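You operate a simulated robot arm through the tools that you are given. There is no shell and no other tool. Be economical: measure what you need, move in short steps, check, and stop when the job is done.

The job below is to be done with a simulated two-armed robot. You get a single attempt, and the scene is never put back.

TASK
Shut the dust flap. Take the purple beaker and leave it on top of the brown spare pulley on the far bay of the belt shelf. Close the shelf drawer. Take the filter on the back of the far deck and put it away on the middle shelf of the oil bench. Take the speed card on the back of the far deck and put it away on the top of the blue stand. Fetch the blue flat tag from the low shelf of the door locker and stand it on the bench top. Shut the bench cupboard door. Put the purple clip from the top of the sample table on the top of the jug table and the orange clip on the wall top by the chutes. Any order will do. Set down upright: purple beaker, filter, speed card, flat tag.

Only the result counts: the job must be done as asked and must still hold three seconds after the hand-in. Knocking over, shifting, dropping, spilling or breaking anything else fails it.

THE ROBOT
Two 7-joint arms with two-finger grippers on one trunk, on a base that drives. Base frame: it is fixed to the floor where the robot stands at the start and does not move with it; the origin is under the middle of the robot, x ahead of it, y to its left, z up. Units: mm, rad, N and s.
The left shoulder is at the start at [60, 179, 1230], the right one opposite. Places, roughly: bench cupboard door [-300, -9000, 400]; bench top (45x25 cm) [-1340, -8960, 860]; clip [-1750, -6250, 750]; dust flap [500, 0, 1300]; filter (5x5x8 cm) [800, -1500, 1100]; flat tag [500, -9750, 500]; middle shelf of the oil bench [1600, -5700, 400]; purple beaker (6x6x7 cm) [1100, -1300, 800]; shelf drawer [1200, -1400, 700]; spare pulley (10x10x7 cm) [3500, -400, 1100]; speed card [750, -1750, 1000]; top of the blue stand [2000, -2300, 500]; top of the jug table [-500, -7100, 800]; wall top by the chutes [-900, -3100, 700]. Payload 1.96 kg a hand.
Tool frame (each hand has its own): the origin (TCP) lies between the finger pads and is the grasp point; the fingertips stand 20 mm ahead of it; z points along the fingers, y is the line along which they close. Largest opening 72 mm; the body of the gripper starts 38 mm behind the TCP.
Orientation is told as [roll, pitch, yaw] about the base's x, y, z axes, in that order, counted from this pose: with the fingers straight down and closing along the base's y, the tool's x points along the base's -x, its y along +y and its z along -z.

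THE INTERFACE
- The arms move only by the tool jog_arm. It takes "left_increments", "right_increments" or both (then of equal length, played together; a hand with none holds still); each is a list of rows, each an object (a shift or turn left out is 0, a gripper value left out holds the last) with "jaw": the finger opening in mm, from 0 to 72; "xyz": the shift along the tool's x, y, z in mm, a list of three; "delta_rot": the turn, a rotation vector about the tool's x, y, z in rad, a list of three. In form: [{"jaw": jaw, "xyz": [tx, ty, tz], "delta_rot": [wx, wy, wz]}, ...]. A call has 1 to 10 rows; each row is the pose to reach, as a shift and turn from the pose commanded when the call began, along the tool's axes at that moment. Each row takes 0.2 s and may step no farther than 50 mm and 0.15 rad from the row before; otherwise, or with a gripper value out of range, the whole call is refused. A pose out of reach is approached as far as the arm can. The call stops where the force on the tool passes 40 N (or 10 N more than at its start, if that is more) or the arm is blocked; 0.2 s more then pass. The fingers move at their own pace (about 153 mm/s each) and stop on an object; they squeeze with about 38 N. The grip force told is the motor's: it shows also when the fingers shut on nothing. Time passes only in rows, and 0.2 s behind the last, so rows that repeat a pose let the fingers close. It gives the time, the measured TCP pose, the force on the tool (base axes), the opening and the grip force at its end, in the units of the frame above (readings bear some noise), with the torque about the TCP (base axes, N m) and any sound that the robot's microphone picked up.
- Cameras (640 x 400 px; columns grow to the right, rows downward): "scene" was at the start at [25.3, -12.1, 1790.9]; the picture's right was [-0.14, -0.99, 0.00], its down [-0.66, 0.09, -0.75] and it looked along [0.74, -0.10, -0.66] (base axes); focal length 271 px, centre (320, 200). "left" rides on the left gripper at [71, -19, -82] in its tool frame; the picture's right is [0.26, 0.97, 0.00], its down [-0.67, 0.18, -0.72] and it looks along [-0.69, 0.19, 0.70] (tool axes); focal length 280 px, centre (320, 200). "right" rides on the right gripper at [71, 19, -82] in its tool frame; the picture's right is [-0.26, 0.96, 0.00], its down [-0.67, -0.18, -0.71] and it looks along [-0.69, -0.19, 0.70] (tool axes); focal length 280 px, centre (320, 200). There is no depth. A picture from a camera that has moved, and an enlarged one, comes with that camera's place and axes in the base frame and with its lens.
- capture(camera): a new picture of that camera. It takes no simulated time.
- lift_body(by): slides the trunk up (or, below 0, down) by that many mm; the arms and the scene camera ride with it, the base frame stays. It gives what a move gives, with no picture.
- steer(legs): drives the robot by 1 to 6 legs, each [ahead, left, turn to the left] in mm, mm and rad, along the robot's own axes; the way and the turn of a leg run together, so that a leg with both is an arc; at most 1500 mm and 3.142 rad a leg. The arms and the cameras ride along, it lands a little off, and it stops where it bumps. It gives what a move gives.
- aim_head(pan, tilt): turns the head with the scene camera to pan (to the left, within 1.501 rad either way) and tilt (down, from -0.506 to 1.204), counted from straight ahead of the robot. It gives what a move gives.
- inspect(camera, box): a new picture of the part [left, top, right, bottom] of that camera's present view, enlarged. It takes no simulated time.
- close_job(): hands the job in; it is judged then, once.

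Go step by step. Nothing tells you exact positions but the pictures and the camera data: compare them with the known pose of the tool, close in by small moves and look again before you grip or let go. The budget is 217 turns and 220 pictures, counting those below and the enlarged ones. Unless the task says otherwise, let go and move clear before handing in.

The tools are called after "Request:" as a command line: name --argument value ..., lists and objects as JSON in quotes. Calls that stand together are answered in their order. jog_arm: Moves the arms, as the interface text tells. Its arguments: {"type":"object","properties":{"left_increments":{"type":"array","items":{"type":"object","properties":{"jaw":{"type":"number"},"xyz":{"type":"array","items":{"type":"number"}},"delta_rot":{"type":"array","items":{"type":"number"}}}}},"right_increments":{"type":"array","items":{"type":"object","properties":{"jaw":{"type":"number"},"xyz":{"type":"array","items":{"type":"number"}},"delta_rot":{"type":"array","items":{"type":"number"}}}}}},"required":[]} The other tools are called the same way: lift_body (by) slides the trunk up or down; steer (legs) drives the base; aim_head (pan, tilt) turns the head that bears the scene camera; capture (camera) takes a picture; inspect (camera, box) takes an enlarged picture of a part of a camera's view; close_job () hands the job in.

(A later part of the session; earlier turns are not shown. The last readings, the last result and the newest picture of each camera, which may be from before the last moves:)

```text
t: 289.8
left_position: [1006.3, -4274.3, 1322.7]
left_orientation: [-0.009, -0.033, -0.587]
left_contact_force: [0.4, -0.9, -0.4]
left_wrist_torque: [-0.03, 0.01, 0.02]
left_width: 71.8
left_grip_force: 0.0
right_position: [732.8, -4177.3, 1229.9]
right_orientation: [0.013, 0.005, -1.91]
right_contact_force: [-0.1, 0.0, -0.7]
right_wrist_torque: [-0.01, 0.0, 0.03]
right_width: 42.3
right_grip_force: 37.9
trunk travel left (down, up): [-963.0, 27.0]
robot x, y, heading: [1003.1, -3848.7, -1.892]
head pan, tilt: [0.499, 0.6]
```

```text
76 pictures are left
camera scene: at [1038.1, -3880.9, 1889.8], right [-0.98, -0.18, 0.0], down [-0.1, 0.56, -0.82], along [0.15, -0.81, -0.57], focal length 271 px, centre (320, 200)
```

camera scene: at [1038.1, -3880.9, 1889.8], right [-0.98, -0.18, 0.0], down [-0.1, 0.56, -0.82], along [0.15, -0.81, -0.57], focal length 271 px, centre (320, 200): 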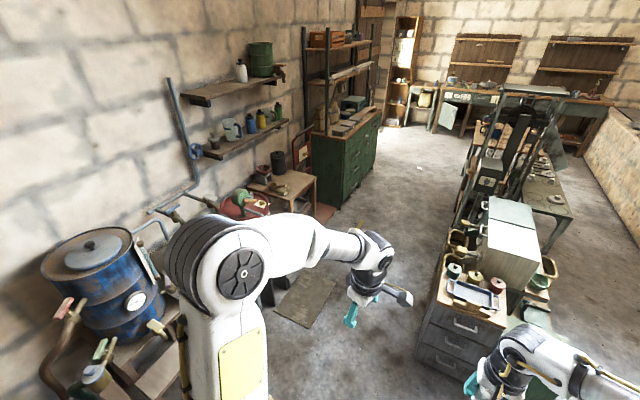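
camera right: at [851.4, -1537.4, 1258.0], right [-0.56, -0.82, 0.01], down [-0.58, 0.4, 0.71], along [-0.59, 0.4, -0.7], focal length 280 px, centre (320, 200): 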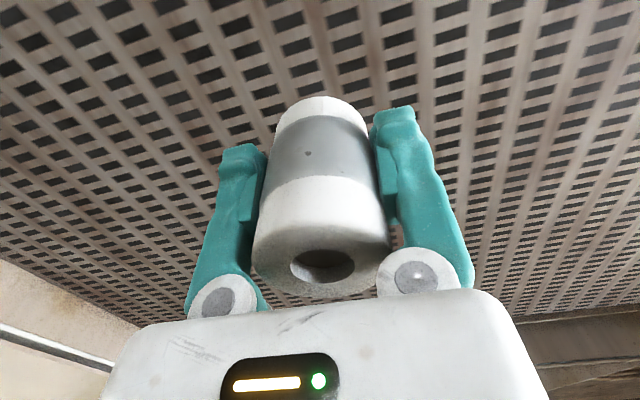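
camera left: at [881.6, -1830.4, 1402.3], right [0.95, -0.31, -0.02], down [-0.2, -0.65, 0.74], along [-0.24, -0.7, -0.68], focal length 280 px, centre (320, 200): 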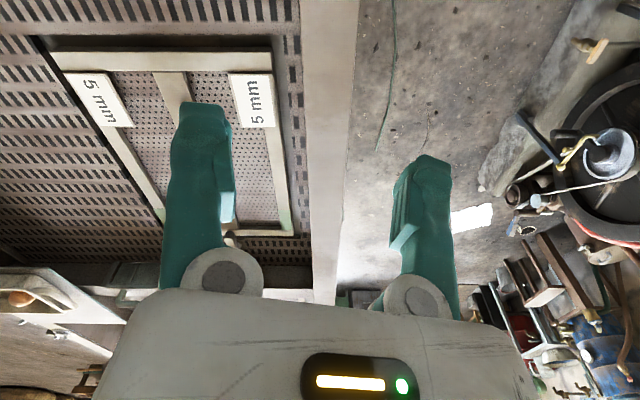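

I continue: strafe left, drive forward past the cabinet toward the oil bench and look.

Request:
steer --legs '[[0, 400, 0], [800, 0, 0]]'

Request:
aim_head --pan 0.75 --tilt 0.7

Request:
capture --camera "scene"

```text
t: 296.2
left_position: [1135.2, -5163.0, 1322.3]
left_orientation: [-0.009, -0.034, -0.579]
left_contact_force: [-0.1, 0.1, 0.4]
left_wrist_torque: [-0.03, -0.01, -0.04]
left_width: 72.0
left_grip_force: 0.1
right_position: [862.0, -5067.2, 1229.2]
right_orientation: [0.011, 0.003, -1.905]
right_contact_force: [0.6, -0.4, -1.5]
right_wrist_torque: [-0.02, 0.02, -0.02]
right_width: 42.3
right_grip_force: 38.1
trunk travel left (down, up): [-963.0, 27.0]
robot x, y, heading: [1130.0, -4741.4, -1.885]
head pan, tilt: [0.499, 0.6]
```

```text
t: 297.0
left_position: [1135.1, -5163.9, 1322.2]
left_orientation: [-0.007, -0.032, -0.58]
left_contact_force: [-0.1, -0.3, -0.8]
left_wrist_torque: [-0.03, 0.0, 0.02]
left_width: 72.1
left_grip_force: 0.1
right_position: [861.3, -5066.9, 1229.8]
right_orientation: [0.012, 0.005, -1.904]
right_contact_force: [0.7, 0.4, -1.7]
right_wrist_torque: [0.0, 0.0, 0.03]
right_width: 41.9
right_grip_force: 38.4
trunk travel left (down, up): [-963.0, 27.0]
robot x, y, heading: [1127.4, -4739.3, -1.886]
head pan, tilt: [0.75, 0.7]
```

```text
75 pictures are left
camera scene: at [1184.0, -4761.3, 1881.2], right [-0.91, -0.42, 0.0], down [-0.27, 0.58, -0.76], along [0.32, -0.69, -0.64], focal length 271 px, centre (320, 200)
```

scene: 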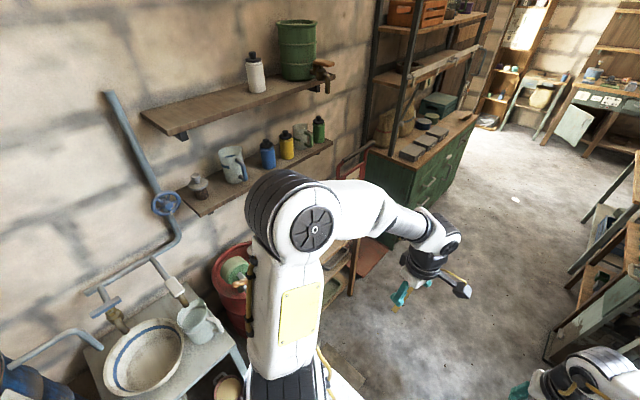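

The bench is hidden by my arm. I turn to face the wall side and strafe toward it.

Request:
steer --legs '[[0, 0, 1.568], [0, -560, 0]]'

Request:
aim_head --pan -0.35 --tilt 0.8

Request:
capture --camera "scene"

Request:
capture --camera "right"

```text
t: 304.1
left_position: [1389.9, -5265.5, 1322.2]
left_orientation: [-0.009, -0.032, 1.006]
left_contact_force: [0.0, 0.4, -0.1]
left_wrist_torque: [-0.04, -0.01, -0.01]
left_width: 71.8
left_grip_force: 0.1
right_position: [1299.0, -5540.7, 1230.1]
right_orientation: [0.012, 0.005, -0.318]
right_contact_force: [-0.2, -0.6, -2.0]
right_wrist_torque: [0.01, 0.01, -0.04]
right_width: 42.1
right_grip_force: 37.3
trunk travel left (down, up): [-963.0, 27.0]
robot x, y, heading: [963.6, -5280.4, -0.3]
head pan, tilt: [0.75, 0.7]
```

```text
t: 305.4
left_position: [1388.4, -5266.1, 1322.4]
left_orientation: [-0.006, -0.033, 1.006]
left_contact_force: [0.0, -0.6, 0.0]
left_wrist_torque: [0.01, 0.03, 0.01]
left_width: 71.8
left_grip_force: 0.1
right_position: [1296.5, -5542.5, 1229.7]
right_orientation: [0.012, 0.007, -0.319]
right_contact_force: [0.3, -0.5, -1.4]
right_wrist_torque: [-0.01, 0.02, 0.0]
right_width: 42.4
right_grip_force: 38.1
trunk travel left (down, up): [-963.0, 27.0]
robot x, y, heading: [964.6, -5279.5, -0.304]
head pan, tilt: [-0.351, 0.799]
```

```text
74 pictures are left
camera scene: at [974.1, -5312.1, 1872.9], right [-0.61, -0.8, 0.0], down [-0.57, 0.43, -0.7], along [0.55, -0.42, -0.72], focal length 271 px, centre (320, 200)
```

scene: 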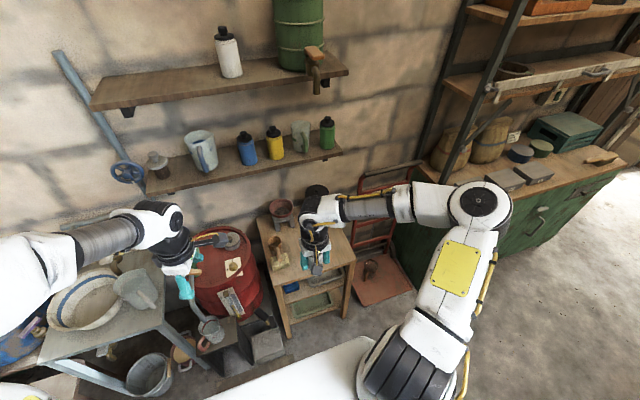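

```text
73 pictures are left
camera right: at [1237.0, -5502.9, 1310.0], right [0.55, 0.83, 0.01], down [0.58, -0.39, 0.71], along [0.6, -0.39, -0.7], focal length 280 px, centre (320, 200)
```

right: 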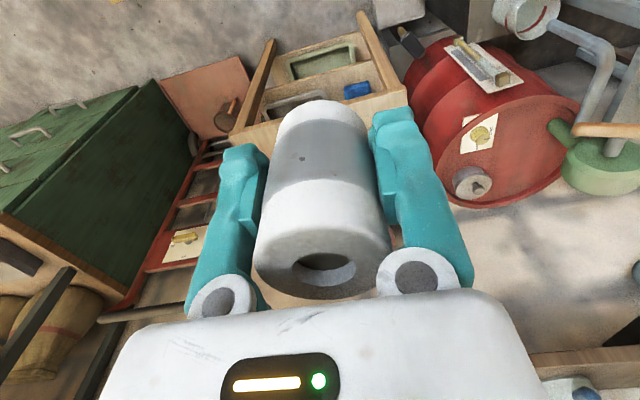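

The oil bench is the small wooden rack ahead. Zooming at its shelves.

Request:
inspect --camera "scene" --box '[240, 180, 380, 350]'

Request:
inspect --camera "right" --box '[220, 0, 430, 140]'

```text
2.35 times, centred on (310, 265) of scene
camera zoom: at [974.1, -5312.1, 1872.9], right [-0.61, -0.8, 0.0], down [-0.57, 0.43, -0.7], along [0.55, -0.42, -0.72], focal length 638 px, centre (344, 47)
```

zoom: 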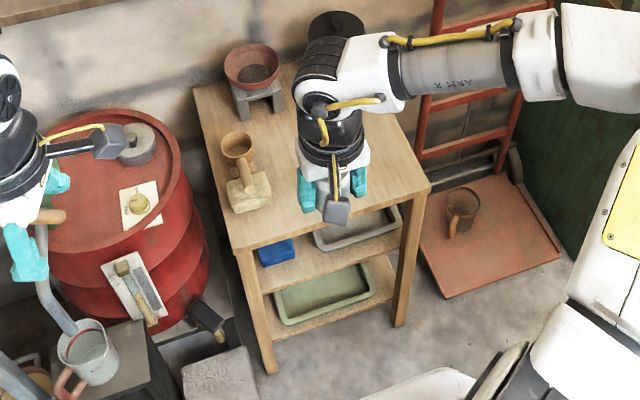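

```text
2.86 times, centred on (325, 70) of right
camera zoom: at [1237.0, -5502.9, 1310.0], right [0.55, 0.83, 0.01], down [0.58, -0.39, 0.71], along [0.6, -0.39, -0.7], focal length 801 px, centre (306, 571)
```

zoom: 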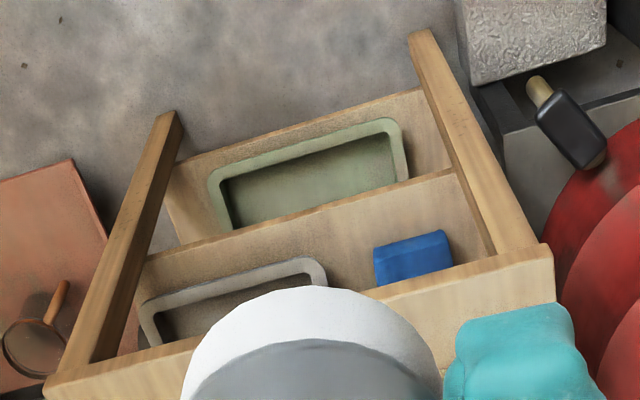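

Plan: set the filter on the free right-front part of the bench top, re-grip it with a tilted hand, then slide it onto the middle shelf (z≈420) in front of the blue block. First approach the bench top.

Request:
steer --legs '[[150, -138, 0]]'

Request:
lift_body --by -250

Request:
jog_arm --right_increments '[{"xyz": [-45, 0, 0]}, {"xyz": [-90, 0, 20]}, {"xyz": [-135, 0, 40]}]'

Request:
capture --camera "right"

Request:
capture --camera "scene"

```text
t: 307.0
left_position: [1400.5, -5350.7, 1321.0]
left_orientation: [-0.005, -0.027, 1.158]
left_contact_force: [-0.3, 0.1, -0.4]
left_wrist_torque: [-0.05, 0.0, 0.01]
left_width: 72.2
left_grip_force: 0.1
right_position: [1349.8, -5638.8, 1228.5]
right_orientation: [0.006, 0.006, -0.167]
right_contact_force: [0.9, 0.9, -1.5]
right_wrist_torque: [-0.04, 0.02, -0.02]
right_width: 42.2
right_grip_force: 37.6
trunk travel left (down, up): [-963.0, 27.0]
robot x, y, heading: [978.6, -5434.2, -0.157]
head pan, tilt: [-0.351, 0.799]
stopped in leg 1: the robot was blocked; the commanded pose is now the measured one
```

```text
t: 309.6
left_position: [1399.3, -5356.9, 1071.1]
left_orientation: [-0.009, -0.033, 1.158]
left_contact_force: [0.1, 0.3, -0.2]
left_wrist_torque: [0.01, 0.03, -0.02]
left_width: 71.6
left_grip_force: 0.1
right_position: [1349.6, -5643.0, 979.0]
right_orientation: [0.012, 0.006, -0.169]
right_contact_force: [0.4, 0.6, -1.2]
right_wrist_torque: [-0.01, 0.04, -0.01]
right_width: 42.2
right_grip_force: 38.1
trunk travel left (down, up): [-713.0, 277.0]
robot x, y, heading: [974.7, -5437.8, -0.15]
head pan, tilt: [-0.351, 0.799]
```

```text
t: 310.4
left_position: [1402.3, -5356.3, 1070.1]
left_orientation: [-0.006, -0.028, 1.157]
left_contact_force: [1.4, -0.3, 0.4]
left_wrist_torque: [0.01, 0.04, -0.02]
left_width: 72.0
left_grip_force: 0.1
right_position: [1481.2, -5665.0, 938.6]
right_orientation: [0.009, 0.009, -0.167]
right_contact_force: [0.0, -0.3, -1.5]
right_wrist_torque: [0.04, 0.06, 0.03]
right_width: 42.2
right_grip_force: 38.1
trunk travel left (down, up): [-713.0, 277.0]
robot x, y, heading: [977.2, -5434.9, -0.148]
head pan, tilt: [-0.351, 0.799]
```

```text
70 pictures are left
camera right: at [1416.8, -5634.8, 1018.9], right [0.42, 0.91, 0.01], down [0.64, -0.3, 0.71], along [0.65, -0.29, -0.71], focal length 280 px, centre (320, 200)
```

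right: 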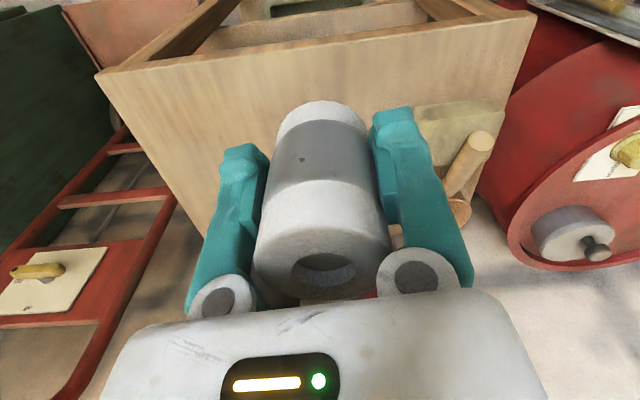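

```text
69 pictures are left
camera scene: at [996.4, -5466.0, 1622.9], right [-0.48, -0.88, 0.0], down [-0.63, 0.34, -0.7], along [0.61, -0.34, -0.72], focal length 271 px, centre (320, 200)
```

scene: 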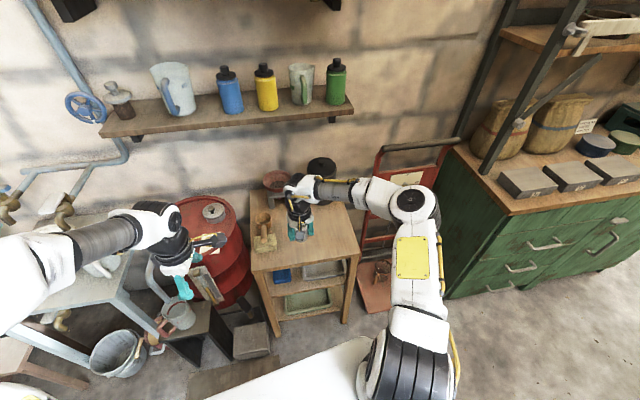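

The base was stopped and pivoted slightly; the hand is at the bench's front edge. I extend 85 mm more and lower toward the bench top.

Request:
jog_arm --right_increments '[{"xyz": [-40, 5, 15]}, {"xyz": [-80, 10, 30]}, {"xyz": [-85, 12, 70]}, {"xyz": [-85, 12, 110]}]'

Request:
capture --camera "right"

Request:
inspect --camera "scene" --box '[230, 150, 390, 330]'

```text
t: 311.4
left_position: [1400.0, -5356.4, 1070.8]
left_orientation: [-0.006, -0.03, 1.157]
left_contact_force: [0.5, -0.7, -0.2]
left_wrist_torque: [0.0, 0.02, -0.02]
left_width: 72.0
left_grip_force: 0.0
right_position: [1565.8, -5667.6, 826.8]
right_orientation: [0.01, 0.007, -0.166]
right_contact_force: [-0.3, 0.4, -1.8]
right_wrist_torque: [0.0, 0.03, 0.02]
right_width: 42.1
right_grip_force: 38.1
trunk travel left (down, up): [-713.0, 277.0]
robot x, y, heading: [981.5, -5434.8, -0.153]
head pan, tilt: [-0.351, 0.799]
```

```text
68 pictures are left
camera right: at [1501.6, -5637.8, 907.2], right [0.42, 0.91, 0.01], down [0.64, -0.3, 0.71], along [0.65, -0.29, -0.71], focal length 280 px, centre (320, 200)
```

right: 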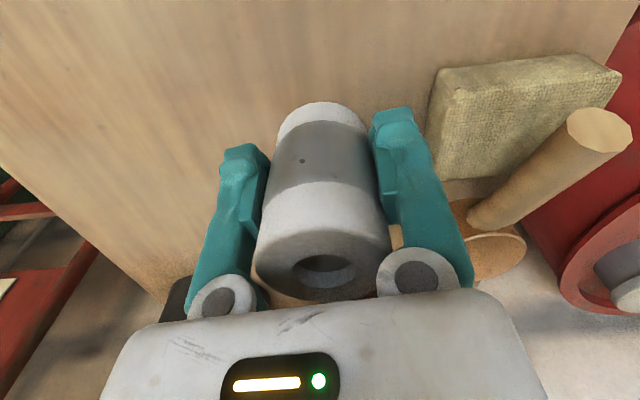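

```text
2.22 times, centred on (310, 240) of scene
camera zoom: at [995.7, -5466.0, 1623.0], right [-0.48, -0.88, 0.0], down [-0.63, 0.34, -0.7], along [0.61, -0.34, -0.72], focal length 602 px, centre (342, 111)
```

zoom: 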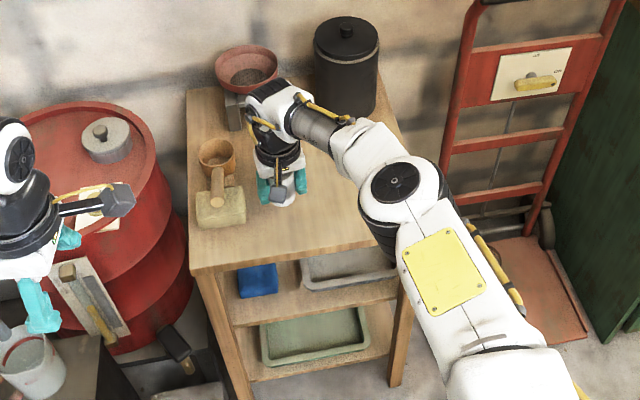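

Clear of the mallet with a small gap; I'll shift 20 mm right and lower until contact.

Request:
jog_arm --right_increments '[{"xyz": [0, -20, 0]}, {"xyz": [0, -20, 12]}, {"xyz": [0, -20, 20]}, {"xyz": [0, -20, 26]}, {"xyz": [0, -20, 32]}, {"xyz": [0, -20, 38]}, {"xyz": [0, -20, 44]}]'

Request:
capture --camera "right"

```text
t: 313.0
left_position: [1399.2, -5357.2, 1070.6]
left_orientation: [-0.007, -0.032, 1.157]
left_contact_force: [0.8, -0.2, 0.0]
left_wrist_torque: [-0.01, 0.01, 0.02]
left_width: 72.0
left_grip_force: 0.1
right_position: [1561.2, -5683.7, 783.6]
right_orientation: [0.011, 0.005, -0.167]
right_contact_force: [-1.1, -0.5, -2.8]
right_wrist_torque: [0.02, 0.0, -0.01]
right_width: 42.1
right_grip_force: 38.2
trunk travel left (down, up): [-713.0, 277.0]
robot x, y, heading: [983.5, -5435.8, -0.15]
head pan, tilt: [-0.351, 0.799]
```

```text
66 pictures are left
camera right: at [1496.3, -5655.1, 864.4], right [0.42, 0.91, 0.01], down [0.64, -0.3, 0.71], along [0.65, -0.29, -0.7], focal length 280 px, centre (320, 200)
```

right: 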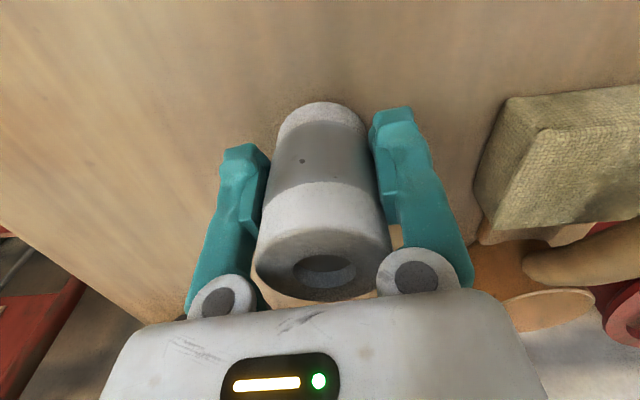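

Shadow indicates near contact; continue gently.

Request:
jog_arm --right_increments '[{"xyz": [0, 0, 4]}, {"xyz": [0, 0, 8]}, {"xyz": [0, 0, 12]}, {"xyz": [0, 0, 16]}, {"xyz": [0, 0, 20]}, {"xyz": [0, 0, 24]}]'

```text
t: 314.2
left_position: [1396.8, -5354.9, 1071.8]
left_orientation: [-0.009, -0.031, 1.155]
left_contact_force: [-0.4, 0.2, 0.3]
left_wrist_torque: [0.0, -0.02, -0.02]
left_width: 72.1
left_grip_force: 0.0
right_position: [1556.5, -5683.7, 775.9]
right_orientation: [0.009, -0.006, -0.17]
right_contact_force: [-7.3, 1.0, 17.3]
right_wrist_torque: [-0.06, 0.5, -0.08]
right_width: 42.0
right_grip_force: 38.1
right hand out of reach, approached as far as the arm can: row 1, 2, 3, 4, 5, 6
trunk travel left (down, up): [-713.0, 277.0]
robot x, y, heading: [982.1, -5433.5, -0.152]
head pan, tilt: [-0.351, 0.799]
stopped in row 6 (right hand): the force on the tool passed its limit at 47 N (the readings are from after the stop); the commanded pose is now the measured one
```

The filter stands on the bench top (z≈727). I release, rise and tilt the right hand forward for the re-grip.

Request:
jog_arm --right_increments '[{"xyz": [0, 0, -3]}, {"xyz": [0, 0, -3], "jaw": 72}, {"xyz": [0, 0, -3], "jaw": 72}, {"xyz": [0, 0, -30]}, {"xyz": [0, 0, -75]}, {"xyz": [10, 0, -120]}]'

Request:
jog_arm --right_increments '[{"xyz": [20, 0, 0], "delta_rot": [0, -0.14, 0]}, {"xyz": [40, 0, 0], "delta_rot": [0, -0.28, 0]}, {"xyz": [60, 0, 0], "delta_rot": [0, -0.42, 0]}, {"xyz": [80, 0, 0], "delta_rot": [0, -0.56, 0]}, {"xyz": [80, 0, 0], "delta_rot": [0, -0.7, 0]}, {"xyz": [80, 0, 0], "delta_rot": [0, -0.8, 0]}]'

Request:
capture --camera "right"

Request:
inspect --camera "scene" --box '[230, 150, 390, 330]'

```text
t: 315.6
left_position: [1398.1, -5357.2, 1072.8]
left_orientation: [-0.006, -0.032, 1.159]
left_contact_force: [0.1, -0.6, 0.2]
left_wrist_torque: [0.01, 0.02, -0.01]
left_width: 72.1
left_grip_force: 0.1
right_position: [1545.8, -5682.8, 892.7]
right_orientation: [0.007, -0.006, -0.169]
right_contact_force: [-0.2, -0.5, 0.6]
right_wrist_torque: [-0.01, 0.01, 0.02]
right_width: 71.7
right_grip_force: 0.2
trunk travel left (down, up): [-713.0, 277.0]
robot x, y, heading: [980.5, -5435.5, -0.15]
head pan, tilt: [-0.351, 0.799]
```

```text
t: 317.0
left_position: [1398.7, -5355.8, 1071.6]
left_orientation: [-0.007, -0.03, 1.156]
left_contact_force: [0.1, 1.4, -0.8]
left_wrist_torque: [0.02, 0.01, 0.01]
left_width: 72.2
left_grip_force: 0.0
right_position: [1468.3, -5669.4, 892.7]
right_orientation: [0.015, -0.806, -0.178]
right_contact_force: [-0.8, -0.9, 0.0]
right_wrist_torque: [0.02, 0.0, 0.0]
right_width: 71.8
right_grip_force: 0.0
trunk travel left (down, up): [-713.0, 277.0]
robot x, y, heading: [981.4, -5434.3, -0.15]
head pan, tilt: [-0.351, 0.799]
```

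```text
65 pictures are left
camera right: at [1366.4, -5632.5, 896.6], right [0.34, 0.92, 0.2], down [-0.08, -0.18, 0.98], along [0.94, -0.35, 0.01], focal length 280 px, centre (320, 200)
```

right: 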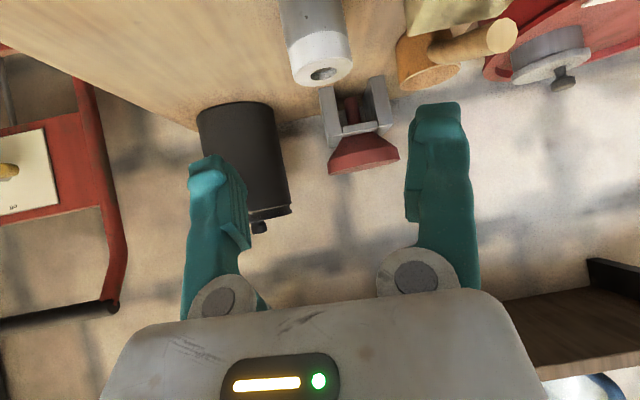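

```text
2.22 times, centred on (310, 240) of scene
camera zoom: at [993.7, -5465.8, 1623.0], right [-0.48, -0.88, 0.0], down [-0.63, 0.34, -0.7], along [0.61, -0.34, -0.72], focal length 602 px, centre (342, 111)
```

zoom: 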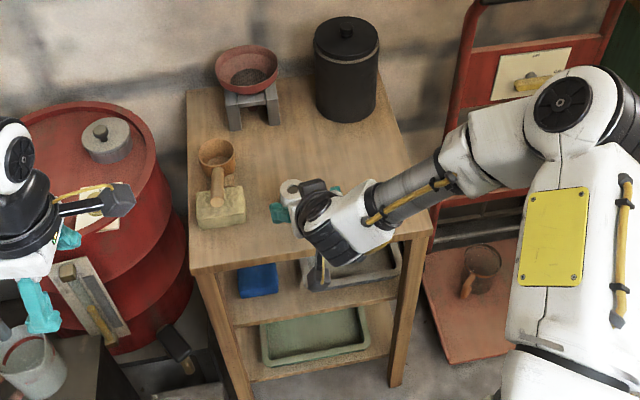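

Posture is good. I approach the filter along the tilted axis.

Request:
jog_arm --right_increments '[{"xyz": [5, 1, 40]}, {"xyz": [10, 1, 80]}, {"xyz": [14, 1, 110]}]'

Request:
capture --camera "right"

```text
t: 317.8
left_position: [1399.2, -5356.0, 1071.2]
left_orientation: [-0.007, -0.027, 1.157]
left_contact_force: [0.2, -0.9, -0.5]
left_wrist_torque: [0.04, -0.01, 0.05]
left_width: 72.3
left_grip_force: 0.1
right_position: [1539.1, -5681.4, 804.5]
right_orientation: [0.012, -0.805, -0.178]
right_contact_force: [0.2, 0.7, 0.9]
right_wrist_torque: [0.0, 0.02, -0.02]
right_width: 72.2
right_grip_force: 0.0
trunk travel left (down, up): [-713.0, 277.0]
robot x, y, heading: [981.2, -5432.5, -0.151]
head pan, tilt: [-0.351, 0.799]
```

```text
63 pictures are left
camera right: at [1437.5, -5643.9, 809.7], right [0.34, 0.92, 0.2], down [-0.08, -0.18, 0.98], along [0.94, -0.35, 0.01], focal length 280 px, centre (320, 200)
```

right: 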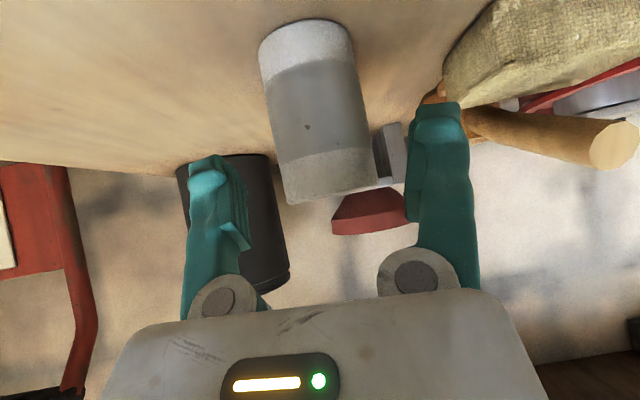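

Aligned. Final 26 mm and close.

Request:
jog_arm --right_increments '[{"xyz": [3, 0, 26]}, {"xyz": [3, 0, 26], "jaw": 50}, {"xyz": [3, 0, 26], "jaw": 0}, {"xyz": [3, 0, 26], "jaw": 0}]'

Request:
jog_arm --right_increments '[{"xyz": [-20, 0, -20]}, {"xyz": [-20, 0, -60]}, {"xyz": [-10, 0, -100]}, {"xyz": [0, 0, -140]}, {"xyz": [10, 0, -180]}]'

Request:
capture --camera "right"

```text
t: 318.8
left_position: [1399.4, -5355.2, 1072.6]
left_orientation: [-0.008, -0.033, 1.158]
left_contact_force: [0.7, -0.4, -0.5]
left_wrist_torque: [0.03, 0.04, -0.01]
left_width: 71.9
left_grip_force: 0.1
right_position: [1555.0, -5684.4, 786.9]
right_orientation: [0.012, -0.803, -0.177]
right_contact_force: [0.1, 0.2, -0.7]
right_wrist_torque: [0.02, 0.0, -0.02]
right_width: 42.0
right_grip_force: 38.5
trunk travel left (down, up): [-713.0, 277.0]
robot x, y, heading: [980.8, -5434.2, -0.146]
head pan, tilt: [-0.351, 0.799]
```

```text
t: 320.0
left_position: [1398.1, -5355.6, 1072.2]
left_orientation: [-0.008, -0.031, 1.159]
left_contact_force: [0.2, -0.2, 0.9]
left_wrist_torque: [-0.02, -0.03, 0.04]
left_width: 71.7
left_grip_force: 0.0
right_position: [1418.2, -5657.2, 903.8]
right_orientation: [0.014, -0.806, -0.179]
right_contact_force: [-0.2, 0.3, -1.4]
right_wrist_torque: [-0.04, -0.03, -0.01]
right_width: 41.9
right_grip_force: 38.3
trunk travel left (down, up): [-713.0, 277.0]
robot x, y, heading: [974.4, -5440.0, -0.155]
head pan, tilt: [-0.351, 0.799]
```

```text
62 pictures are left
camera right: at [1315.6, -5621.3, 908.1], right [0.34, 0.92, 0.2], down [-0.08, -0.18, 0.98], along [0.94, -0.35, 0.01], focal length 280 px, centre (320, 200)
```

right: 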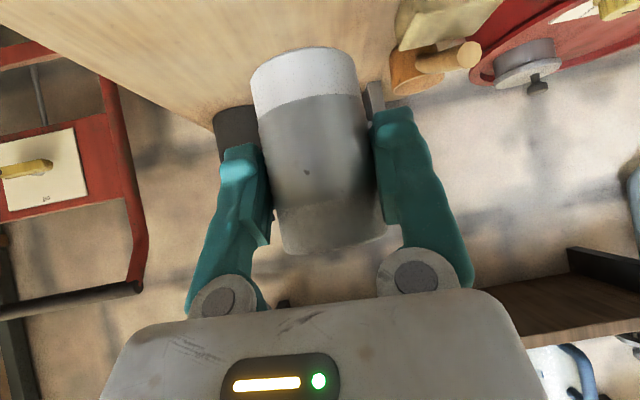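

Re-gripped in the tilted hold. I retract from over the bench, then lower the trunk to the middle shelf level.

Request:
jog_arm --right_increments '[{"xyz": [25, 0, -26]}, {"xyz": [50, 0, -52]}, {"xyz": [62, 0, -64]}]'

Request:
lift_body --by -370

Request:
capture --camera "right"

Request:
capture --camera "scene"

```text
t: 320.8
left_position: [1399.6, -5355.6, 1071.9]
left_orientation: [-0.008, -0.031, 1.157]
left_contact_force: [-0.1, 0.6, -0.2]
left_wrist_torque: [0.02, 0.04, 0.0]
left_width: 72.3
left_grip_force: 0.1
right_position: [1338.8, -5645.4, 897.6]
right_orientation: [0.013, -0.804, -0.177]
right_contact_force: [0.4, 0.9, -1.0]
right_wrist_torque: [0.04, 0.0, -0.02]
right_width: 41.8
right_grip_force: 38.0
right hand out of reach, approached as far as the arm can: row 3
trunk travel left (down, up): [-713.0, 277.0]
robot x, y, heading: [979.8, -5432.4, -0.152]
head pan, tilt: [-0.351, 0.799]
```

```text
t: 324.4
left_position: [1398.8, -5354.7, 702.5]
left_orientation: [-0.009, -0.032, 1.159]
left_contact_force: [-0.6, -0.2, -0.2]
left_wrist_torque: [-0.02, 0.0, 0.01]
left_width: 72.0
left_grip_force: 0.1
right_position: [1338.9, -5644.4, 527.1]
right_orientation: [0.012, -0.805, -0.178]
right_contact_force: [0.2, 0.3, -1.7]
right_wrist_torque: [0.0, -0.02, 0.03]
right_width: 41.8
right_grip_force: 37.9
trunk travel left (down, up): [-343.0, 647.0]
robot x, y, heading: [980.2, -5435.3, -0.152]
head pan, tilt: [-0.351, 0.799]
```

```text
61 pictures are left
camera right: at [1235.8, -5607.7, 532.0], right [0.34, 0.92, 0.2], down [-0.08, -0.18, 0.98], along [0.94, -0.35, 0.01], focal length 280 px, centre (320, 200)
```

right: 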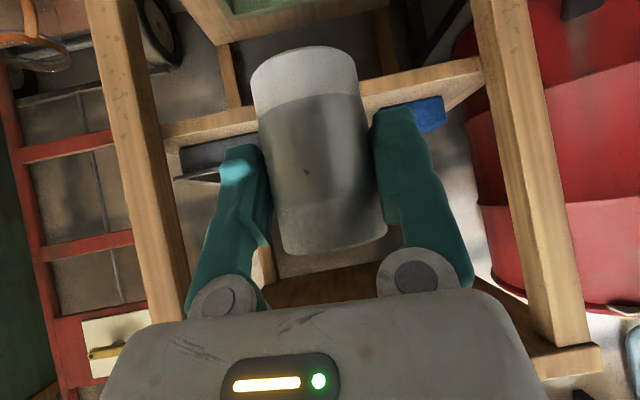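

```text
60 pictures are left
camera scene: at [994.0, -5466.1, 1253.0], right [-0.48, -0.88, 0.0], down [-0.63, 0.34, -0.7], along [0.61, -0.33, -0.72], focal length 271 px, centre (320, 200)
```

scene: 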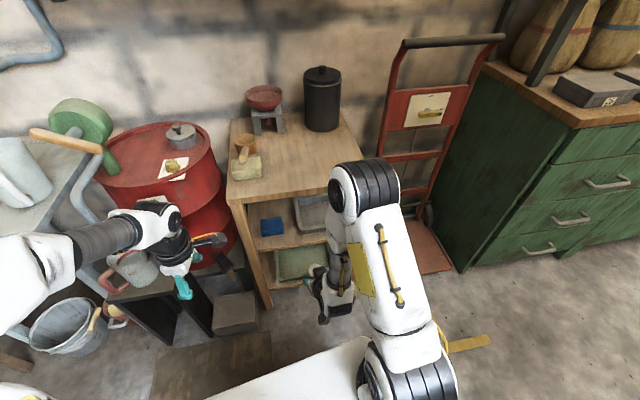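

I see the shelf board ahead. I slide the filter horizontally in above the middle shelf, in front of the gap between block and tray.

Request:
jog_arm --right_increments '[{"xyz": [-28, 14, 28]}, {"xyz": [-56, 28, 58]}, {"xyz": [-84, 28, 87]}, {"xyz": [-110, 28, 115]}]'

Request:
capture --camera "right"

```text
t: 325.4
left_position: [1398.2, -5356.0, 702.0]
left_orientation: [-0.008, -0.03, 1.156]
left_contact_force: [-0.4, 0.3, -0.9]
left_wrist_torque: [0.03, 0.01, -0.01]
left_width: 72.1
left_grip_force: 0.0
right_position: [1500.8, -5642.4, 526.9]
right_orientation: [0.012, -0.804, -0.178]
right_contact_force: [-0.8, 0.4, -1.0]
right_wrist_torque: [0.02, 0.02, 0.0]
right_width: 41.7
right_grip_force: 38.0
trunk travel left (down, up): [-343.0, 647.0]
robot x, y, heading: [980.0, -5433.7, -0.147]
head pan, tilt: [-0.351, 0.799]
```

```text
59 pictures are left
camera right: at [1398.2, -5605.8, 530.6], right [0.34, 0.92, 0.2], down [-0.08, -0.18, 0.98], along [0.94, -0.35, 0.01], focal length 280 px, centre (320, 200)
```

right: 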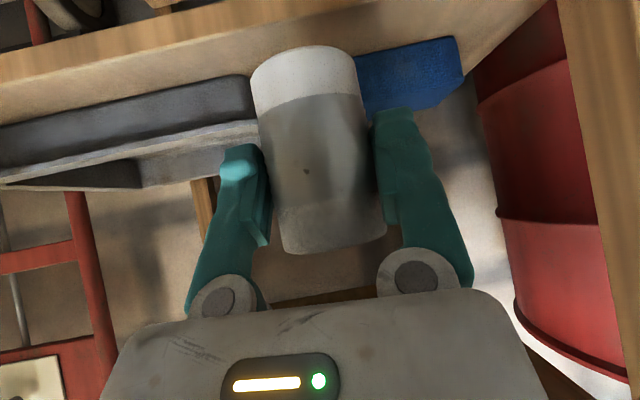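

Clearances look fine. I go 74 mm further, slightly right, then lower to contact.

Request:
jog_arm --right_increments '[{"xyz": [-26, -5, 27]}, {"xyz": [-52, -9, 53]}]'

Request:
capture --camera "right"

Request:
inspect --camera "scene" --box '[220, 160, 360, 320]'

```text
t: 326.0
left_position: [1399.4, -5356.4, 702.2]
left_orientation: [-0.007, -0.03, 1.158]
left_contact_force: [0.8, -0.2, -0.3]
left_wrist_torque: [-0.01, 0.01, 0.02]
left_width: 72.3
left_grip_force: 0.1
right_position: [1573.0, -5662.1, 527.3]
right_orientation: [0.013, -0.805, -0.178]
right_contact_force: [-0.1, 1.4, -2.4]
right_wrist_torque: [0.03, 0.02, 0.01]
right_width: 41.8
right_grip_force: 38.0
trunk travel left (down, up): [-343.0, 647.0]
robot x, y, heading: [981.1, -5438.5, -0.151]
head pan, tilt: [-0.351, 0.799]
```

```text
58 pictures are left
camera right: at [1470.7, -5625.7, 532.7], right [0.34, 0.92, 0.2], down [-0.08, -0.18, 0.98], along [0.94, -0.35, 0.01], focal length 280 px, centre (320, 200)
```

right: 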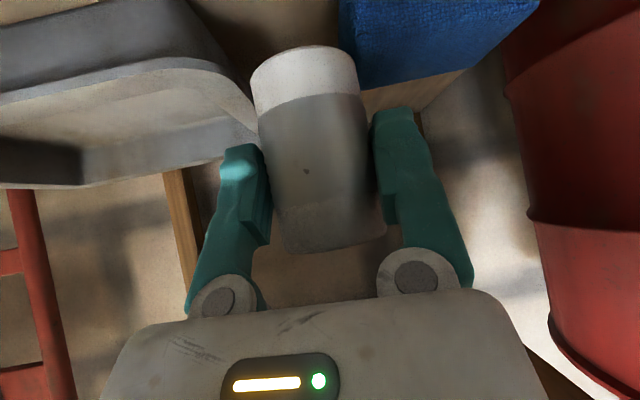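

```text
2.50 times, centred on (290, 240) of scene
camera zoom: at [994.5, -5466.1, 1252.9], right [-0.48, -0.88, 0.0], down [-0.63, 0.34, -0.7], along [0.61, -0.33, -0.72], focal length 678 px, centre (395, 100)
```

zoom: 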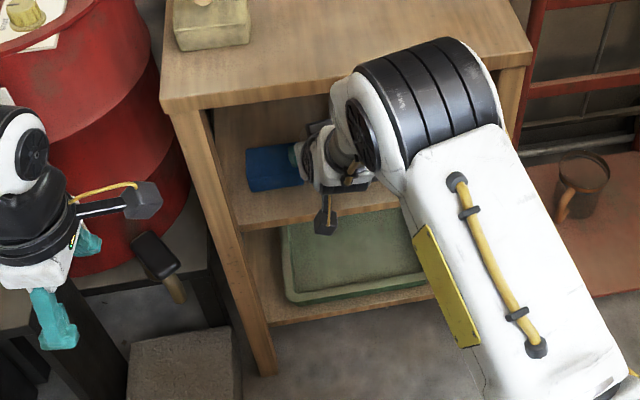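

Lowering vertically in small steps until contact.

Request:
jog_arm --right_increments '[{"xyz": [7, 0, 7]}, {"xyz": [11, 0, 11]}, {"xyz": [14, 0, 14]}, {"xyz": [17, 0, 17]}, {"xyz": [20, 0, 19]}, {"xyz": [23, 0, 22]}, {"xyz": [26, 0, 25]}, {"xyz": [29, 0, 28]}, {"xyz": [32, 0, 31]}]'

Request:
capture --camera "right"

```text
t: 328.0
left_position: [1398.4, -5355.8, 702.1]
left_orientation: [-0.009, -0.031, 1.156]
left_contact_force: [-0.1, -0.3, -0.3]
left_wrist_torque: [0.0, 0.0, -0.02]
left_width: 72.0
left_grip_force: 0.1
right_position: [1572.2, -5665.4, 487.1]
right_orientation: [0.012, -0.81, -0.178]
right_contact_force: [-1.5, -0.4, 11.3]
right_wrist_torque: [0.07, 0.22, 0.01]
right_width: 41.7
right_grip_force: 38.4
trunk travel left (down, up): [-343.0, 647.0]
robot x, y, heading: [979.4, -5438.6, -0.149]
head pan, tilt: [-0.351, 0.799]
```

```text
56 pictures are left
camera right: at [1469.5, -5627.6, 490.7], right [0.34, 0.92, 0.2], down [-0.08, -0.18, 0.98], along [0.94, -0.35, 0.02], focal length 280 px, centre (320, 200)
```

right: 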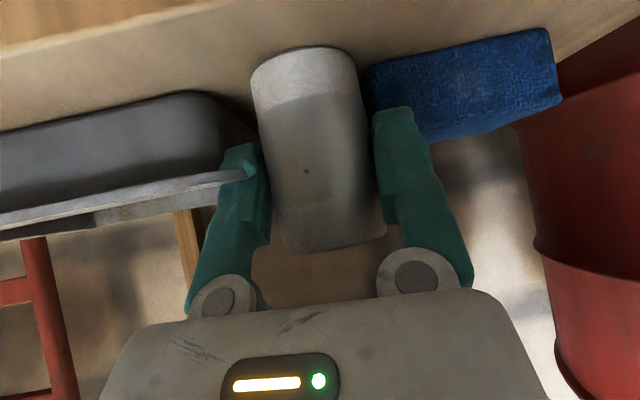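

Near contact (11 N). One more small step to confirm seating.

Request:
jog_arm --right_increments '[{"xyz": [2, 1, 2]}]'

Request:
inspect --camera "right" --box '[180, 30, 420, 190]'

```text
t: 328.4
left_position: [1396.0, -5356.2, 703.5]
left_orientation: [-0.012, -0.031, 1.158]
left_contact_force: [-0.1, -0.8, -0.8]
left_wrist_torque: [0.03, 0.0, 0.0]
left_width: 72.3
left_grip_force: 0.0
right_position: [1573.4, -5665.7, 485.9]
right_orientation: [0.012, -0.815, -0.179]
right_contact_force: [-3.2, -1.8, 29.8]
right_wrist_torque: [0.07, 0.26, 0.0]
right_width: 41.8
right_grip_force: 37.8
trunk travel left (down, up): [-343.0, 647.0]
robot x, y, heading: [981.7, -5437.1, -0.152]
head pan, tilt: [-0.351, 0.799]
```

```text
2.50 times, centred on (300, 110) of right
camera zoom: at [1469.6, -5627.4, 489.5], right [0.34, 0.92, 0.2], down [-0.09, -0.18, 0.98], along [0.94, -0.35, 0.02], focal length 701 px, centre (370, 425)
```

zoom: 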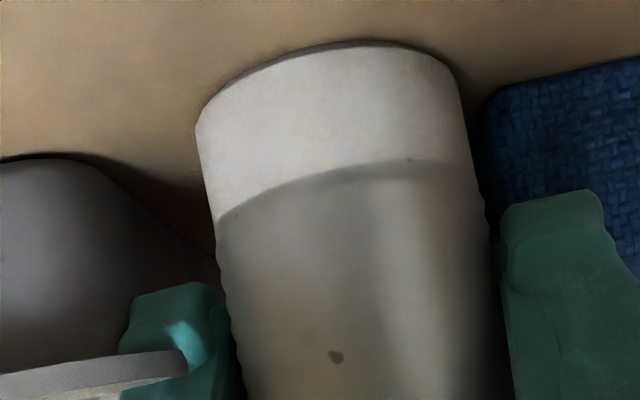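

The filter stands on the shelf, but a finger is beside the tray rim; I'll open only a little and lift straight up before backing out.

Request:
jog_arm --right_increments '[{"xyz": [-2, 0, -2]}, {"xyz": [-2, 0, -2], "jaw": 46}, {"xyz": [-2, 0, -2], "jaw": 46}, {"xyz": [-8, 0, -8]}, {"xyz": [-16, 0, -16]}, {"xyz": [-26, 0, -25]}, {"xyz": [-38, 0, -36]}, {"xyz": [-44, 0, -43]}]'

Request:
capture --camera "right"

```text
t: 330.2
left_position: [1398.8, -5355.9, 701.3]
left_orientation: [-0.006, -0.031, 1.157]
left_contact_force: [0.1, 0.4, -0.3]
left_wrist_torque: [0.01, 0.01, 0.01]
left_width: 72.1
left_grip_force: 0.1
right_position: [1572.2, -5664.6, 541.4]
right_orientation: [0.012, -0.806, -0.179]
right_contact_force: [-0.4, -0.7, -0.4]
right_wrist_torque: [-0.03, -0.01, 0.0]
right_width: 45.9
right_grip_force: 0.1
trunk travel left (down, up): [-343.0, 647.0]
robot x, y, heading: [979.9, -5436.1, -0.15]
head pan, tilt: [-0.351, 0.799]
```

```text
54 pictures are left
camera right: at [1468.9, -5626.5, 546.4], right [0.34, 0.92, 0.2], down [-0.08, -0.18, 0.98], along [0.94, -0.35, 0.01], focal length 280 px, centre (320, 200)
```

right: 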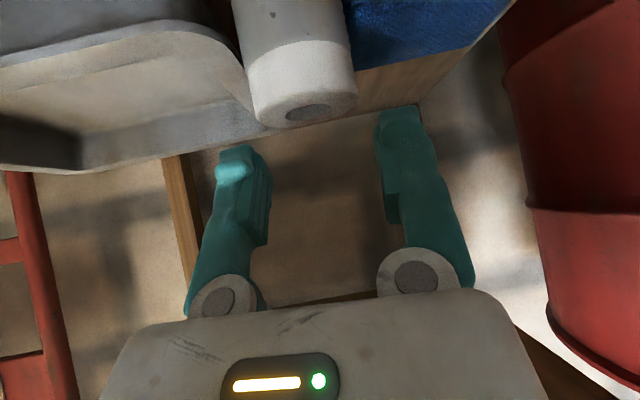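

The filter is placed. I back the hand out, raise it to vertical again, and head for the sample-table area.

Request:
jog_arm --right_increments '[{"xyz": [25, 0, -27]}, {"xyz": [52, 0, -54]}, {"xyz": [80, 0, -82]}, {"xyz": [108, 0, -110]}, {"xyz": [135, 0, -138]}, {"xyz": [150, 0, -155]}]'

Request:
jog_arm --right_increments '[{"xyz": [0, 0, -10], "delta_rot": [0, 0.14, 0]}, {"xyz": [0, 0, -20], "delta_rot": [0, 0.28, 0]}, {"xyz": [0, 0, -30], "delta_rot": [0, 0.42, 0]}, {"xyz": [0, 0, -40], "delta_rot": [0, 0.56, 0]}, {"xyz": [0, 0, -50], "delta_rot": [0, 0.7, 0]}, {"xyz": [0, 0, -60], "delta_rot": [0, 0.8, 0]}]'

Request:
steer --legs '[[-150, 0, 0], [0, 0, -1.735], [700, 0, 0]]'

Request:
lift_body --by 400

Request:
aim_head --pan -0.7 --tilt 0.5

Request:
capture --camera "scene"

```text
t: 331.6
left_position: [1397.9, -5356.1, 702.5]
left_orientation: [-0.006, -0.032, 1.158]
left_contact_force: [0.4, -1.0, -0.7]
left_wrist_torque: [0.0, 0.02, -0.01]
left_width: 72.0
left_grip_force: 0.0
right_position: [1359.2, -5627.8, 540.2]
right_orientation: [0.011, -0.808, -0.179]
right_contact_force: [0.0, -1.0, -1.4]
right_wrist_torque: [0.01, -0.01, 0.0]
right_width: 46.1
right_grip_force: 0.0
trunk travel left (down, up): [-343.0, 647.0]
robot x, y, heading: [981.6, -5436.7, -0.15]
head pan, tilt: [-0.351, 0.799]
```

```text
t: 333.0
left_position: [1399.6, -5355.6, 702.1]
left_orientation: [-0.007, -0.03, 1.157]
left_contact_force: [-0.4, 0.3, -0.1]
left_wrist_torque: [0.0, 0.01, 0.02]
left_width: 72.0
left_grip_force: 0.0
right_position: [1317.1, -5620.2, 583.0]
right_orientation: [0.008, -0.004, -0.17]
right_contact_force: [0.8, 0.0, -0.4]
right_wrist_torque: [-0.02, 0.0, 0.0]
right_width: 46.2
right_grip_force: 0.0
trunk travel left (down, up): [-343.0, 647.0]
robot x, y, heading: [982.2, -5437.5, -0.142]
head pan, tilt: [-0.351, 0.799]
```

```text
t: 342.1
left_position: [629.2, -6517.5, 702.5]
left_orientation: [-0.007, -0.028, -0.572]
left_contact_force: [0.3, 0.0, -0.3]
left_wrist_torque: [0.03, 0.0, 0.02]
left_width: 71.9
left_grip_force: 0.1
right_position: [380.4, -6394.7, 582.7]
right_orientation: [0.009, -0.005, -1.9]
right_contact_force: [-0.7, -0.1, 0.1]
right_wrist_torque: [-0.02, 0.02, -0.04]
right_width: 45.8
right_grip_force: 0.0
trunk travel left (down, up): [-343.0, 647.0]
robot x, y, heading: [615.0, -6092.7, -1.885]
head pan, tilt: [-0.351, 0.799]
```

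```text
t: 345.9
left_position: [628.4, -6516.4, 1102.4]
left_orientation: [-0.006, -0.03, -0.573]
left_contact_force: [-0.3, -0.1, -0.2]
left_wrist_torque: [0.02, 0.0, -0.01]
left_width: 71.8
left_grip_force: 0.1
right_position: [380.2, -6394.5, 982.2]
right_orientation: [0.008, -0.005, -1.898]
right_contact_force: [-0.3, 0.3, -0.2]
right_wrist_torque: [0.03, 0.0, -0.01]
right_width: 45.9
right_grip_force: 0.0
trunk travel left (down, up): [-743.0, 247.0]
robot x, y, heading: [611.9, -6090.0, -1.881]
head pan, tilt: [-0.351, 0.799]
```

```text
t: 346.7
left_position: [628.6, -6517.1, 1101.2]
left_orientation: [-0.008, -0.031, -0.574]
left_contact_force: [-1.3, -0.5, -0.4]
left_wrist_torque: [0.01, 0.0, 0.0]
left_width: 71.9
left_grip_force: 0.1
right_position: [380.6, -6393.9, 983.0]
right_orientation: [0.009, -0.006, -1.899]
right_contact_force: [0.3, -0.2, -0.1]
right_wrist_torque: [-0.01, 0.01, 0.05]
right_width: 46.1
right_grip_force: 0.0
trunk travel left (down, up): [-743.0, 247.0]
robot x, y, heading: [614.5, -6089.2, -1.881]
head pan, tilt: [-0.7, 0.499]
```

```text
53 pictures are left
camera scene: at [559.5, -6083.4, 1678.8], right [-0.53, 0.85, 0.0], down [0.41, 0.26, -0.88], along [-0.74, -0.47, -0.48], focal length 271 px, centre (320, 200)
```

scene: 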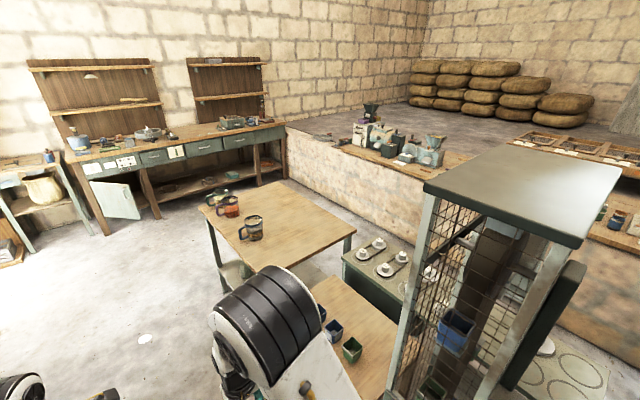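

Now I can see jug table, the bench with its cupboard door ajar at the far wall, and the low wall. I drive toward the bench (cupboard door first).

Request:
steer --legs '[[1400, 0, 0], [550, 0, 0]]'

Request:
aim_head --pan 0.0 --tilt 0.55

Request:
capture --camera "scene"

Request:
aim_head --pan 0.9 --tilt 0.55

Request:
capture --camera "scene"

```text
t: 356.4
left_position: [40.8, -8355.8, 1102.6]
left_orientation: [-0.007, -0.031, -0.575]
left_contact_force: [-0.2, -0.7, -0.3]
left_wrist_torque: [0.01, 0.02, -0.02]
left_width: 71.9
left_grip_force: 0.1
right_position: [-207.7, -8231.9, 982.3]
right_orientation: [0.008, -0.006, -1.902]
right_contact_force: [0.4, -0.8, 0.0]
right_wrist_torque: [0.0, 0.0, 0.0]
right_width: 45.9
right_grip_force: 0.0
trunk travel left (down, up): [-743.0, 247.0]
robot x, y, heading: [27.3, -7932.1, -1.882]
head pan, tilt: [-0.7, 0.499]
```

```text
t: 357.4
left_position: [40.0, -8356.4, 1101.4]
left_orientation: [-0.007, -0.03, -0.574]
left_contact_force: [-0.4, -0.2, -0.6]
left_wrist_torque: [0.0, -0.01, 0.01]
left_width: 71.9
left_grip_force: 0.0
right_position: [-207.2, -8232.8, 982.4]
right_orientation: [0.009, -0.005, -1.903]
right_contact_force: [1.4, 0.0, -0.8]
right_wrist_torque: [0.0, -0.01, -0.02]
right_width: 46.0
right_grip_force: 0.1
trunk travel left (down, up): [-743.0, 247.0]
robot x, y, heading: [30.0, -7930.8, -1.881]
head pan, tilt: [0.0, 0.55]
```

```text
52 pictures are left
camera scene: at [21.9, -7960.0, 1674.3], right [-0.95, 0.31, 0.0], down [0.16, 0.5, -0.85], along [-0.26, -0.81, -0.52], focal length 271 px, centre (320, 200)
```

scene: 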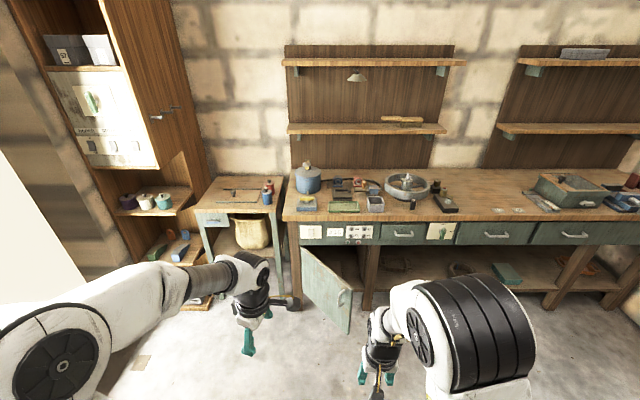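

```text
t: 358.6
left_position: [38.7, -8356.4, 1101.6]
left_orientation: [-0.008, -0.029, -0.575]
left_contact_force: [0.1, -0.1, 0.3]
left_wrist_torque: [0.01, -0.01, 0.01]
left_width: 72.2
left_grip_force: 0.0
right_position: [-207.8, -8233.1, 982.3]
right_orientation: [0.008, -0.005, -1.901]
right_contact_force: [0.1, 0.3, -0.5]
right_wrist_torque: [0.03, -0.03, -0.03]
right_width: 45.8
right_grip_force: 0.1
trunk travel left (down, up): [-743.0, 247.0]
robot x, y, heading: [26.3, -7929.7, -1.882]
head pan, tilt: [0.901, 0.55]
```

```text
51 pictures are left
camera scene: at [99.4, -7949.3, 1674.3], right [-0.83, -0.55, 0.0], down [-0.29, 0.43, -0.85], along [0.47, -0.71, -0.52], focal length 271 px, centre (320, 200)
```

scene: 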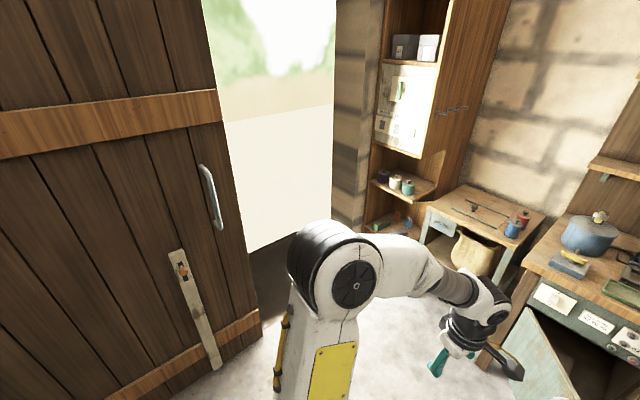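

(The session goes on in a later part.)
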